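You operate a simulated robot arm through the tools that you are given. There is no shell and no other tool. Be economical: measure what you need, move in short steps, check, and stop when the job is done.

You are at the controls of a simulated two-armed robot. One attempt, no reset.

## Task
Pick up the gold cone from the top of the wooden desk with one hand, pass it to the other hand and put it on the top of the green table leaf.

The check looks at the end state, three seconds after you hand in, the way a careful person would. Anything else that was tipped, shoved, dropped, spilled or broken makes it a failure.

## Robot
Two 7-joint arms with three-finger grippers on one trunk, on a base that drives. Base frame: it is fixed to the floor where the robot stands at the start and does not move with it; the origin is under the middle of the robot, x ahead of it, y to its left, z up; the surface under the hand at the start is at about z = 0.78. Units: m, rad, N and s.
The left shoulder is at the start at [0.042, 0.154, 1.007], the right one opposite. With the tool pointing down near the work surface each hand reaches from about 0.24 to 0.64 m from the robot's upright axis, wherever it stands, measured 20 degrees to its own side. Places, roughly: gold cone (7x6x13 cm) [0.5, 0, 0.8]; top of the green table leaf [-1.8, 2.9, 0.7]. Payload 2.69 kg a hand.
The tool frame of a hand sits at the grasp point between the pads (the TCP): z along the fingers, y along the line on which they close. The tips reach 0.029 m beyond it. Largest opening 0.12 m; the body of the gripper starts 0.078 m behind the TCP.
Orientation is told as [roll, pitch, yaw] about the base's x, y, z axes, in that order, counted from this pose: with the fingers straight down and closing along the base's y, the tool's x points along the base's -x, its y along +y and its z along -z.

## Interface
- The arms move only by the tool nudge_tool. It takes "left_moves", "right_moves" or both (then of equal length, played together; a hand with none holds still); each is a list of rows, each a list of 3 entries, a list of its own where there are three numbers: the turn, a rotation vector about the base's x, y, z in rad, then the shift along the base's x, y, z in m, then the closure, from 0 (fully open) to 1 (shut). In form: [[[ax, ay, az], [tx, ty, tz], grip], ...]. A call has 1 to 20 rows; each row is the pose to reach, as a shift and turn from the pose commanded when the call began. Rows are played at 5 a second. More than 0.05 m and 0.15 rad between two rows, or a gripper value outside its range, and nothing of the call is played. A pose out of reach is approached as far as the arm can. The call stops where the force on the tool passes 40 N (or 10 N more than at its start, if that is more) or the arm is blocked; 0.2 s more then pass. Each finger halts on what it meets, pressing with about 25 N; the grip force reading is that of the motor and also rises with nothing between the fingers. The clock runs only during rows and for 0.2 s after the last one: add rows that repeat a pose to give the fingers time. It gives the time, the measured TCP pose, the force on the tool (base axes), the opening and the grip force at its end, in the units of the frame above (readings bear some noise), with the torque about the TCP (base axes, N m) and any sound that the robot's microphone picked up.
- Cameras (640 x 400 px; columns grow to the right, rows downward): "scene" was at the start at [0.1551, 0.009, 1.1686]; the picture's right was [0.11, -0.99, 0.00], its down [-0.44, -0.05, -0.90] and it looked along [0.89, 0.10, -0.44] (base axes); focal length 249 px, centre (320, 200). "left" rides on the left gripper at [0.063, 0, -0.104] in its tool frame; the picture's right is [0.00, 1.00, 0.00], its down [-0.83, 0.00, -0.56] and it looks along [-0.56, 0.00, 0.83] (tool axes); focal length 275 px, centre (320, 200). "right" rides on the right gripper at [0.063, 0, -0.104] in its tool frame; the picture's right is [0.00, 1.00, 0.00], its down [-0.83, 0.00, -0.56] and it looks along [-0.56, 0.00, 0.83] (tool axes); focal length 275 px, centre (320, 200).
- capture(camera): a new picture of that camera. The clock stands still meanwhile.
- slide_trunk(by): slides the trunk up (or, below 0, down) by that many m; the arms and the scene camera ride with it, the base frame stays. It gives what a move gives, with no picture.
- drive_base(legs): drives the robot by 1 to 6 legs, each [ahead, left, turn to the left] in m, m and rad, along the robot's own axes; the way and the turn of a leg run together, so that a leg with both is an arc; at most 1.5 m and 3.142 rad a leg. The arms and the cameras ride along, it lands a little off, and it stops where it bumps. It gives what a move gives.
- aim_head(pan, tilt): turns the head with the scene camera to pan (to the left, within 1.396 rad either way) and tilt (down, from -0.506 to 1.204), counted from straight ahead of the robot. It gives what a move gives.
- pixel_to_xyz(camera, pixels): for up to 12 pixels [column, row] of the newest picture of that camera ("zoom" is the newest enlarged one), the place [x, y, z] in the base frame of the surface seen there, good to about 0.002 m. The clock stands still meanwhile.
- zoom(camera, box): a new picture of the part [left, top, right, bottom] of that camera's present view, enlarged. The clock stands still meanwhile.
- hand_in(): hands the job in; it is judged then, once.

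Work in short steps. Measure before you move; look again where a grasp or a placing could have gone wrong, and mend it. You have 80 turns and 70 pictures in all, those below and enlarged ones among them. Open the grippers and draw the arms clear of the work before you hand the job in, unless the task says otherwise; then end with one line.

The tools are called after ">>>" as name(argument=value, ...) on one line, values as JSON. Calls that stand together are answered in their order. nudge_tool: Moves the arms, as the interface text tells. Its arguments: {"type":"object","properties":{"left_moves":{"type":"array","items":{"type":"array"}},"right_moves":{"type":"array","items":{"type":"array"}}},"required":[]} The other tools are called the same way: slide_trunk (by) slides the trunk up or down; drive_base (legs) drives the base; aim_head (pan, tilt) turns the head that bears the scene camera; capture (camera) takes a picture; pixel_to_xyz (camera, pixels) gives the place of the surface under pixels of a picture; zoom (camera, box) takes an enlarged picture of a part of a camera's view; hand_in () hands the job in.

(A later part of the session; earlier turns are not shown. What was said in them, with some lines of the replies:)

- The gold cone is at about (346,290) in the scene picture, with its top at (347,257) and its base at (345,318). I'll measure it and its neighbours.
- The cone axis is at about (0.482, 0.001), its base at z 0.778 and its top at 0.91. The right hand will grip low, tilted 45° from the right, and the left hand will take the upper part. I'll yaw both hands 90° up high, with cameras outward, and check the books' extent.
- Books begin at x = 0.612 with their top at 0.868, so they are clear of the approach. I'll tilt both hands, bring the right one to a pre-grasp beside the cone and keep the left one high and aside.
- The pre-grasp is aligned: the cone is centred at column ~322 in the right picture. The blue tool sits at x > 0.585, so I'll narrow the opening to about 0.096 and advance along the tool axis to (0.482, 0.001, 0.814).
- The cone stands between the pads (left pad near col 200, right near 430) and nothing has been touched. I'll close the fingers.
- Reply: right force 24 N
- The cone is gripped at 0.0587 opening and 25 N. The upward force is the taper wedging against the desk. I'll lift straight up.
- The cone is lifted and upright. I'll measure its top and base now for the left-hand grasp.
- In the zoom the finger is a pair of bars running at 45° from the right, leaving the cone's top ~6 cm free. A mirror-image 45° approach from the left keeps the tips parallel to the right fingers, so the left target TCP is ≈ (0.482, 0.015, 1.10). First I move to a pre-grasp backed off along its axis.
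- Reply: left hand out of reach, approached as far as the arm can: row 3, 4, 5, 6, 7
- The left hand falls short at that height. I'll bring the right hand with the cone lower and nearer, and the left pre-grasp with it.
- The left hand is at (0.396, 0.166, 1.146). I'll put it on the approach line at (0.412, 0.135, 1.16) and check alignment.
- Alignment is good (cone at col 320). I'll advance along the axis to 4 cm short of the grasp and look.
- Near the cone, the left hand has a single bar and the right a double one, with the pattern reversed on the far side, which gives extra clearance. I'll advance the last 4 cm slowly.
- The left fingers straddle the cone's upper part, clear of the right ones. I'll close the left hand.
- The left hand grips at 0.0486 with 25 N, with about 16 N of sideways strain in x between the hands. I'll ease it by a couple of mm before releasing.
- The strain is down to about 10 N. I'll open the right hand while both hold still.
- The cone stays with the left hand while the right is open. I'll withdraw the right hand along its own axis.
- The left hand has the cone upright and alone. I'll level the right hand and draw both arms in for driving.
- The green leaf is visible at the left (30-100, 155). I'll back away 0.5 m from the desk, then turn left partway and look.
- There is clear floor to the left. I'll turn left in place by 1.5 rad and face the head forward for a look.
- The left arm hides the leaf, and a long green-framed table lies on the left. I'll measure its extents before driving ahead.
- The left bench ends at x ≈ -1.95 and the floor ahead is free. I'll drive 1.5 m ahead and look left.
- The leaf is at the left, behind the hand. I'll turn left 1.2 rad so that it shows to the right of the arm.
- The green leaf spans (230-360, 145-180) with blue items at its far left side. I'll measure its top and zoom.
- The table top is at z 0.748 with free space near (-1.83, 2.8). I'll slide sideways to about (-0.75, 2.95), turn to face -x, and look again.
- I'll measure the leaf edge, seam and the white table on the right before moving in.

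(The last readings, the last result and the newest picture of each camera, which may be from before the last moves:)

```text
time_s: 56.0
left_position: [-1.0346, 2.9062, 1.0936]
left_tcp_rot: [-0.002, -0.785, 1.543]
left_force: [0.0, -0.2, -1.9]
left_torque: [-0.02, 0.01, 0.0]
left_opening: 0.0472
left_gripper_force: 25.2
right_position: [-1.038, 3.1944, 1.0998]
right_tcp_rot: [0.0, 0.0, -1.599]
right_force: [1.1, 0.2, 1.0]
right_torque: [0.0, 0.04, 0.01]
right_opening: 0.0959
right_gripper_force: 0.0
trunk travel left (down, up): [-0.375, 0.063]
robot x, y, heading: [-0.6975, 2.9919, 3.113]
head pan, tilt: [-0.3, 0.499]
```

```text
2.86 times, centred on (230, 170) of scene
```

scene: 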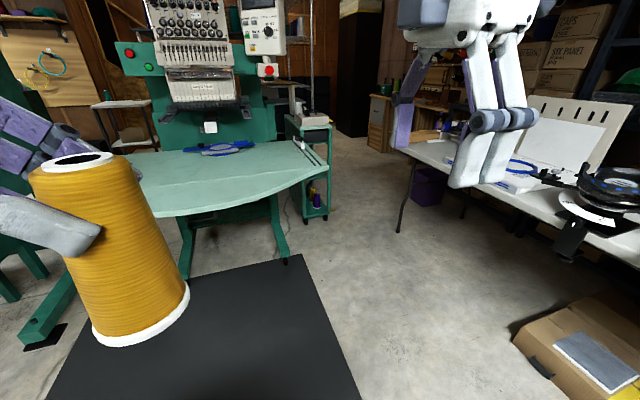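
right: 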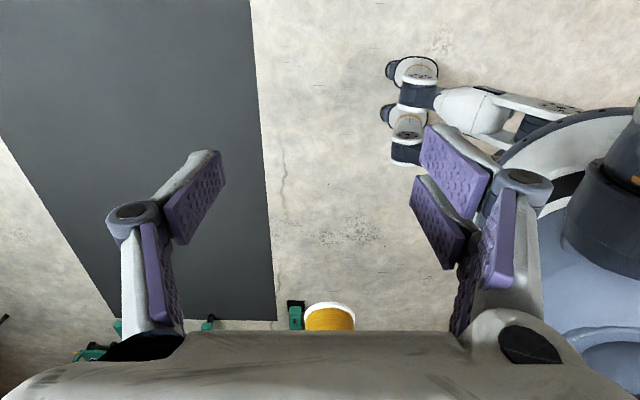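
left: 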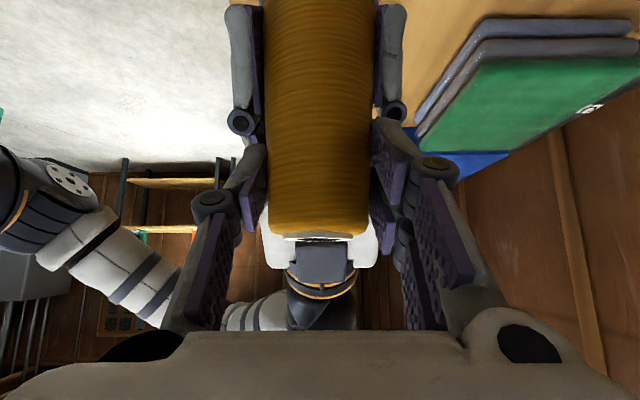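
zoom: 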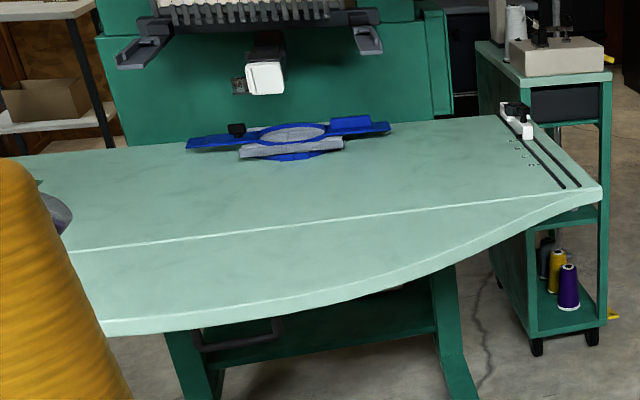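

The front curved piece of the leaf runs from a seam at x≈-1.88 to the edge at ≈-1.67, with z≈0.745. I'll aim for about (-1.775, 2.8) and check the feet, the seam, and the cone's height and tilt in the hand.

>>> pixel_to_xyz(camera="scene", pixels=[[287, 260], [45, 330], [200, 184], [50, 159], [105, 157], [83, 170], [120, 250], [140, 340], [100, 332], [185, 295], [150, 260], [75, 230]])

>>> capture(camera="left")

```text
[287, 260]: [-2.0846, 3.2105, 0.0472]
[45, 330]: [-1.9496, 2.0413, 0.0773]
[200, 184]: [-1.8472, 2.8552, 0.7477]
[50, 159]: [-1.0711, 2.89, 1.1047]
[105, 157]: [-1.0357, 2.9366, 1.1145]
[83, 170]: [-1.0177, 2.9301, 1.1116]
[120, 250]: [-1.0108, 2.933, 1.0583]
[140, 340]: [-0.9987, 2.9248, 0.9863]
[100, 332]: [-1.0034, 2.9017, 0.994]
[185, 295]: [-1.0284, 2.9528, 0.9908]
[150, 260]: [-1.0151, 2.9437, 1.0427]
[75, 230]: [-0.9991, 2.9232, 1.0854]
```

```text
37 pictures are left
```

left: 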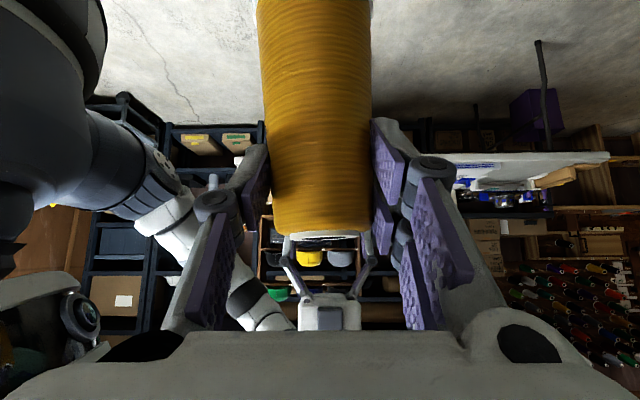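

The left picture shows the cone unmoved in the grip (top end at row ~235, as before). I'll zoom on the cone to verify rim heights.

>>> aim_head(pan=0.25, tilt=0.4)

>>> zoom(camera="scene", box=[160, 80, 480, 280])

```text
time_s: 57.0
left_position: [-1.0351, 2.9055, 1.0936]
left_tcp_rot: [0.0, -0.785, 1.543]
left_force: [-1.3, -0.6, -1.0]
left_torque: [-0.05, -0.05, 0.0]
left_opening: 0.0472
left_gripper_force: 24.8
right_position: [-1.039, 3.193, 1.1003]
right_tcp_rot: [-0.001, -0.001, -1.6]
right_force: [1.1, -0.6, 0.0]
right_torque: [0.01, -0.02, -0.04]
right_opening: 0.0959
right_gripper_force: 0.0
trunk travel left (down, up): [-0.375, 0.063]
robot x, y, heading: [-0.7002, 2.9818, 3.113]
head pan, tilt: [0.25, 0.4]
```

```text
2.00 times, centred on (320, 180) of scene
```

zoom: 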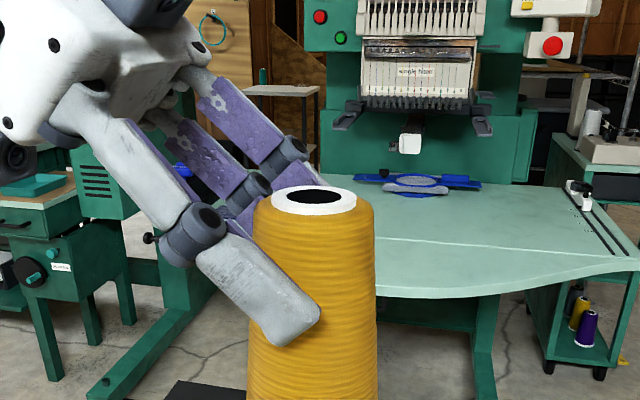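

In this view the cone looks upright. I'll measure the rim around its top.

>>> pixel_to_xyz(camera="zoom", pixels=[[279, 200], [351, 199], [320, 209], [300, 190], [335, 190], [313, 300], [258, 300], [372, 300]])

```text
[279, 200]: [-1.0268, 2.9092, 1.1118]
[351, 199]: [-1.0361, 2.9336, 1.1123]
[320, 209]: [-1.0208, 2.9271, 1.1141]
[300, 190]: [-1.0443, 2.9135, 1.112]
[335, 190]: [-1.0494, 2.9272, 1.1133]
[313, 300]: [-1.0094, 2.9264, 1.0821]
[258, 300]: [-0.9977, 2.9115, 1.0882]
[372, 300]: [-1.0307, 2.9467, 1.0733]
```

The rim is level at z 1.1125, so the cone's base is ~0.111 below the TCP. I'll drive in to about (-1.32, 2.89).

>>> drive_base(legs=[[0.617, 0.109, 0.028]])

>>> aim_head(pan=0.0, tilt=0.7)

>>> capture(camera="scene")

```text
time_s: 60.5
left_position: [-1.6418, 2.8071, 1.0929]
left_tcp_rot: [0.0, -0.786, 1.559]
left_force: [0.1, 0.8, -0.7]
left_torque: [-0.03, -0.01, -0.01]
left_opening: 0.0471
left_gripper_force: 25.3
right_position: [-1.6489, 3.0939, 1.1002]
right_tcp_rot: [0.0, 0.0, -1.582]
right_force: [-0.8, 0.6, -0.4]
right_torque: [-0.02, -0.02, 0.01]
right_opening: 0.0957
right_gripper_force: 0.0
trunk travel left (down, up): [-0.375, 0.063]
robot x, y, heading: [-1.3122, 2.8924, 3.129]
head pan, tilt: [0.25, 0.4]
```

```text
time_s: 61.3
left_position: [-1.6406, 2.8074, 1.0939]
left_tcp_rot: [0.001, -0.786, 1.558]
left_force: [-0.2, 0.3, -1.4]
left_torque: [-0.04, -0.04, -0.02]
left_opening: 0.0471
left_gripper_force: 25.5
right_position: [-1.6487, 3.0943, 1.1005]
right_tcp_rot: [0.001, -0.001, -1.582]
right_force: [-0.1, 0.2, 0.3]
right_torque: [-0.01, 0.01, 0.0]
right_opening: 0.096
right_gripper_force: 0.1
trunk travel left (down, up): [-0.375, 0.063]
robot x, y, heading: [-1.3096, 2.8884, 3.129]
head pan, tilt: [0.0, 0.7]
```

```text
35 pictures are left
```

scene: 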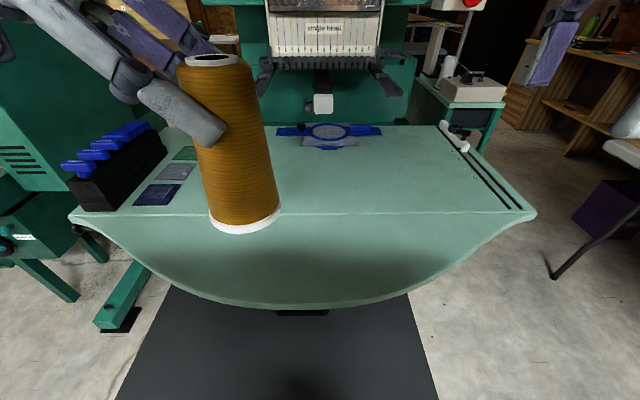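

The curved front leaf lies between the seam (row ~213) and the edge (row ~305). I'll measure it.

>>> pixel_to_xyz(camera="scene", pixels=[[310, 214], [310, 230], [310, 255], [310, 280], [310, 300], [250, 255], [220, 270], [200, 250], [160, 192], [180, 172], [190, 290], [260, 235]])

```text
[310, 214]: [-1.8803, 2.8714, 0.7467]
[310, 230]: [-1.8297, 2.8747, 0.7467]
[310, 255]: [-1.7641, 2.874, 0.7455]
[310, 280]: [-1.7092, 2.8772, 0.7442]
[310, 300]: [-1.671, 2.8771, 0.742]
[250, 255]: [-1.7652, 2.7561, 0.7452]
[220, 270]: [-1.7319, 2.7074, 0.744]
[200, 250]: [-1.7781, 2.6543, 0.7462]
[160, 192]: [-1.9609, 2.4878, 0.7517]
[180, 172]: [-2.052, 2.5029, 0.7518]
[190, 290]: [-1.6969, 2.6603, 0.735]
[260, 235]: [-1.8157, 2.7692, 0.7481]
```

The target cone centre is (-1.785, 2.84). I'll move over it first, then lower to ~4 cm above the leaf.

>>> nudge_tool(left_moves=[[[0, 0, 0], [-0.035, 0.005, 0], 0.9], [[0, 0, 0], [-0.075, 0.01, 0], 0.9], [[0, 0, 0], [-0.115, 0.015, 0], 0.9], [[0, 0, 0], [-0.144, 0.018, -0.01], 0.9], [[0, 0, 0], [-0.144, 0.018, -0.05], 0.9], [[0, 0, 0], [-0.144, 0.018, -0.09], 0.9], [[0, 0, 0], [-0.144, 0.018, -0.13], 0.9], [[0, 0, 0], [-0.144, 0.018, -0.17], 0.9], [[0, 0, 0], [-0.144, 0.018, -0.195], 0.9], [[0, 0, 0], [-0.144, 0.018, -0.195], 0.9]])

>>> capture(camera="scene")

```text
time_s: 63.5
left_position: [-1.7852, 2.823, 0.8972]
left_tcp_rot: [0.001, -0.785, 1.56]
left_force: [-0.5, 0.1, -1.5]
left_torque: [-0.02, -0.02, 0.01]
left_opening: 0.0469
left_gripper_force: 25.1
right_position: [-1.6487, 3.095, 1.1004]
right_tcp_rot: [0.001, 0.0, -1.583]
right_force: [0.1, -0.2, 0.1]
right_torque: [0.01, 0.0, -0.01]
right_opening: 0.0963
right_gripper_force: 0.0
trunk travel left (down, up): [-0.375, 0.063]
robot x, y, heading: [-1.3063, 2.8892, 3.131]
head pan, tilt: [0.0, 0.7]
```

```text
34 pictures are left
```

scene: 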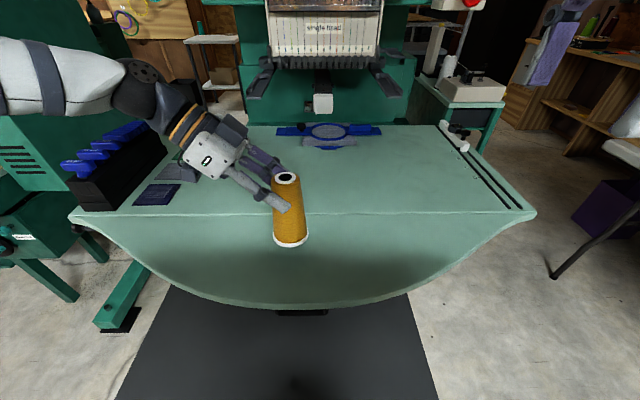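

The cone hangs ~4 cm above the leaf. I'll check clearance of the wrist from the box of blue items, and the rim levels.

>>> zoom(camera="scene", box=[60, 60, 340, 260])

>>> pixel_to_xyz(camera="scene", pixels=[[130, 128], [150, 140], [135, 108], [60, 110], [165, 145], [276, 176], [297, 177], [287, 182], [285, 169], [290, 245], [278, 241], [304, 241]])

```text
2.00 times, centred on (200, 160) of scene
```

zoom: 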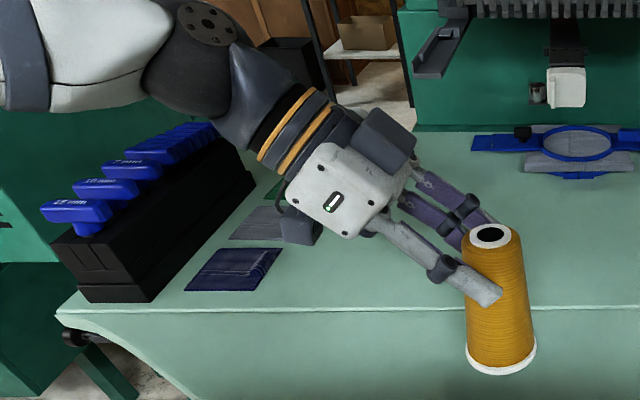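

```text
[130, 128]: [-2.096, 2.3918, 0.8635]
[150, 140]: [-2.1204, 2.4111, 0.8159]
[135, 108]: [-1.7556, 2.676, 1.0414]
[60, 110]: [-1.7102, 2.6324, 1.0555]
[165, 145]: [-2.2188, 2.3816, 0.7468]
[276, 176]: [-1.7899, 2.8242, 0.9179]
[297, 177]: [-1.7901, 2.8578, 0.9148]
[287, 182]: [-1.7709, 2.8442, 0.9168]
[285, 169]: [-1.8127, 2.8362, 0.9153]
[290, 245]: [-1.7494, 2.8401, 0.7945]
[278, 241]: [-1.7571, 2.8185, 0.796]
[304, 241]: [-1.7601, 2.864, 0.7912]
```

Clearance is ample (arm at 1.04 or higher, box at 0.863). The base is ~4 cm above the leaf, so I'll lower most of that and then in 2 mm steps, watching the force.

>>> nudge_tool(left_moves=[[[0, 0, 0], [0, 0, -0.015], 0.9], [[0, 0, 0], [0, 0, -0.027], 0.9], [[0, 0, 0], [0, 0, -0.034], 0.9], [[0, 0, 0], [0, 0, -0.036], 0.9], [[0, 0, 0], [0, 0, -0.036], 0.9]])

>>> zoom(camera="scene", box=[200, 140, 380, 270])

```text
time_s: 64.7
left_position: [-1.7848, 2.8236, 0.8623]
left_tcp_rot: [0.0, -0.785, 1.559]
left_force: [-0.2, 0.1, -1.5]
left_torque: [-0.03, -0.02, 0.01]
left_opening: 0.0471
left_gripper_force: 25.0
right_position: [-1.6484, 3.0947, 1.0998]
right_tcp_rot: [0.001, 0.0, -1.583]
right_force: [-0.1, 0.0, 0.1]
right_torque: [-0.01, 0.0, 0.02]
right_opening: 0.0962
right_gripper_force: 0.0
trunk travel left (down, up): [-0.375, 0.063]
robot x, y, heading: [-1.3122, 2.8908, 3.132]
head pan, tilt: [0.0, 0.7]
```

```text
3.08 times, centred on (290, 205) of scene
```

zoom: 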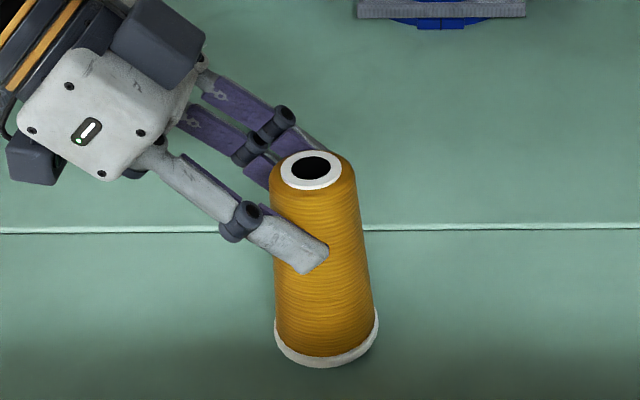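

There's no contact yet (force still ~-1.5 N). I'll lower a further 4 mm in 1 mm rows.

>>> nudge_tool(left_moves=[[[0, 0, 0], [0, 0, -0.001], 0.9], [[0, 0, 0], [0, 0, -0.002], 0.9], [[0, 0, 0], [0, 0, -0.003], 0.9], [[0, 0, 0], [0, 0, -0.004], 0.9], [[0, 0, 0], [0, 0, -0.004], 0.9]])

```text
time_s: 65.9
left_position: [-1.7849, 2.8243, 0.8572]
left_tcp_rot: [0.002, -0.787, 1.56]
left_force: [-0.2, -1.5, 3.6]
left_torque: [-0.07, 0.14, 0.08]
left_opening: 0.0471
left_gripper_force: 25.3
right_position: [-1.6493, 3.0942, 1.1006]
right_tcp_rot: [-0.001, -0.001, -1.581]
right_force: [-0.3, 0.4, 0.6]
right_torque: [-0.01, -0.01, -0.02]
right_opening: 0.096
right_gripper_force: 0.1
trunk travel left (down, up): [-0.375, 0.063]
robot x, y, heading: [-1.3097, 2.8895, 3.13]
head pan, tilt: [0.0, 0.7]
```

It has just touched (force +3.6 N). One more mm, then I'll open the fingers gradually.

>>> nudge_tool(left_moves=[[[0, 0, 0], [0, 0, -0.001], 0.9], [[0, 0, 0], [0, 0, -0.001], 0.58], [[0, 0, 0], [0, 0, -0.001], 0.55], [[0, 0, 0], [0, 0, -0.001], 0.5], [[0, 0, 0], [0, 0, -0.001], 0.4], [[0, 0, 0], [0, 0, -0.001], 0.3], [[0, 0, 0], [0, 0, -0.001], 0.2], [[0, 0, 0], [0, 0, -0.001], 0.2]])

>>> zoom(camera="scene", box=[200, 140, 380, 270])

>>> capture(camera="left")

```text
time_s: 67.7
left_position: [-1.7837, 2.8248, 0.8568]
left_tcp_rot: [0.0, -0.785, 1.557]
left_force: [1.0, 0.1, -0.5]
left_torque: [0.06, -0.01, -0.07]
left_opening: 0.0959
left_gripper_force: 0.0
right_position: [-1.6496, 3.095, 1.1002]
right_tcp_rot: [0.001, 0.0, -1.582]
right_force: [0.1, 1.2, -0.5]
right_torque: [0.03, -0.03, 0.0]
right_opening: 0.0961
right_gripper_force: 0.1
trunk travel left (down, up): [-0.375, 0.063]
robot x, y, heading: [-1.3078, 2.892, 3.13]
head pan, tilt: [0.0, 0.7]
```

```text
3.08 times, centred on (290, 205) of scene
```

zoom: 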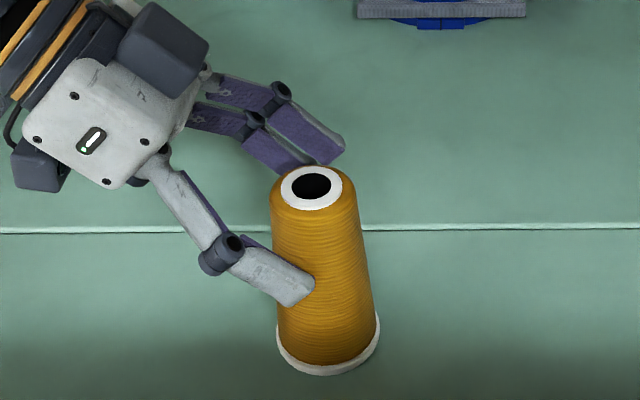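

```text
30 pictures are left
```

left: 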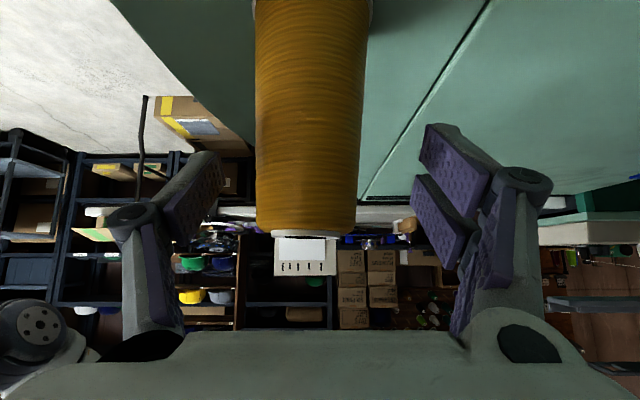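

The cone stands free on the leaf with clearance on both sides (pads at cols ~205 and ~430, cone at 257-368). I'll withdraw along the tool axis: up, and towards -y.

>>> nudge_tool(left_moves=[[[0, 0, 0], [0, -0.015, 0.015], 0.2], [[0, 0, 0], [0, -0.035, 0.035], 0.2], [[0, 0, 0], [0, -0.06, 0.06], 0.2], [[0, 0, 0], [0, -0.085, 0.085], 0.2], [[0, 0, 0], [0, -0.11, 0.11], 0.2], [[0, 0, 0], [0, -0.11, 0.15], 0.2], [[0, 0, 0], [0, -0.11, 0.19], 0.2], [[0, 0, 0], [0, -0.11, 0.22], 0.2], [[0, 0, 0], [0, -0.11, 0.22], 0.2]])

>>> capture(camera="scene")

```text
time_s: 69.7
left_position: [-1.7868, 2.7133, 1.0813]
left_tcp_rot: [0.0, -0.786, 1.561]
left_force: [0.1, -0.1, 0.7]
left_torque: [0.01, 0.02, 0.0]
left_opening: 0.0962
left_gripper_force: 0.0
right_position: [-1.6495, 3.0942, 1.1002]
right_tcp_rot: [0.002, 0.0, -1.583]
right_force: [-0.8, -0.2, -0.1]
right_torque: [0.0, 0.03, -0.01]
right_opening: 0.0959
right_gripper_force: 0.0
trunk travel left (down, up): [-0.375, 0.063]
robot x, y, heading: [-1.3075, 2.8879, 3.131]
head pan, tilt: [0.0, 0.7]
```

```text
29 pictures are left
```

scene: 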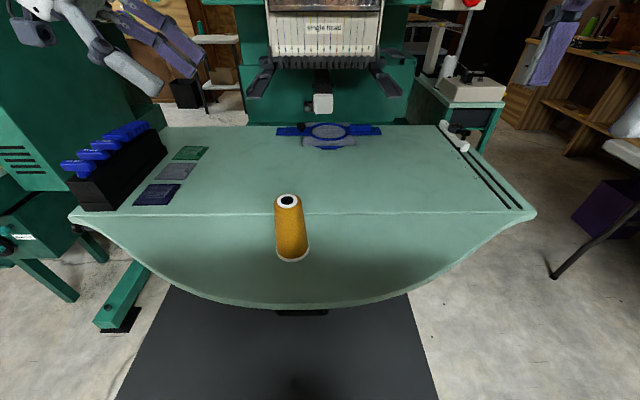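

The cone stands upright on the leaf at (291, 230) and nothing else has moved. I'll open the grippers fully and back the robot away.

>>> nudge_tool(left_moves=[[[0, 0, 0], [0, 0, 0.03], 0.0], [[0, 0, 0], [0.04, 0, 0.03], 0.0]], right_moves=[[[0, 0, 0], [0, 0, 0], 0.0], [[0, 0, 0], [0, 0, 0], 0.0]])

>>> drive_base(legs=[[-0.35, 0, 0]])

>>> capture(camera="scene")

```text
time_s: 70.3
left_position: [-1.7457, 2.7112, 1.1124]
left_tcp_rot: [0.0, -0.787, 1.558]
left_force: [0.4, 0.1, -0.6]
left_torque: [0.01, -0.01, 0.02]
left_opening: 0.1198
left_gripper_force: 0.1
right_position: [-1.6484, 3.0949, 1.1003]
right_tcp_rot: [-0.001, -0.001, -1.584]
right_force: [0.0, -1.2, 1.1]
right_torque: [0.03, 0.01, 0.02]
right_opening: 0.1198
right_gripper_force: 0.1
trunk travel left (down, up): [-0.375, 0.063]
robot x, y, heading: [-1.3048, 2.8915, 3.125]
head pan, tilt: [0.0, 0.7]
```

```text
time_s: 72.5
left_position: [-1.3993, 2.7109, 1.1109]
left_tcp_rot: [0.001, -0.786, 1.55]
left_force: [0.5, 0.3, 0.2]
left_torque: [-0.02, 0.04, -0.01]
left_opening: 0.1201
left_gripper_force: 0.0
right_position: [-1.2986, 3.0924, 1.1004]
right_tcp_rot: [0.0, 0.001, -1.588]
right_force: [0.2, 0.0, 0.4]
right_torque: [0.01, 0.02, 0.03]
right_opening: 0.1201
right_gripper_force: 0.0
trunk travel left (down, up): [-0.375, 0.063]
robot x, y, heading: [-0.9583, 2.8845, 3.122]
head pan, tilt: [0.0, 0.7]
```

```text
28 pictures are left
```

scene: 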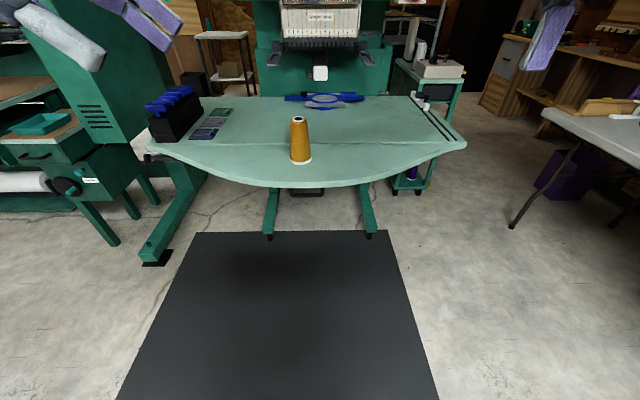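

The cone stands upright on the leaf at (300, 140), both grippers are open and the arms are clear, so I'm handing in.

>>> hand_in()

```text
The job is handed in.
```

The right hand picked the gold cone up from the desk and passed it to the left hand, which set it upright on the green table leaf; nothing else appeared disturbed, and I've handed the job in.
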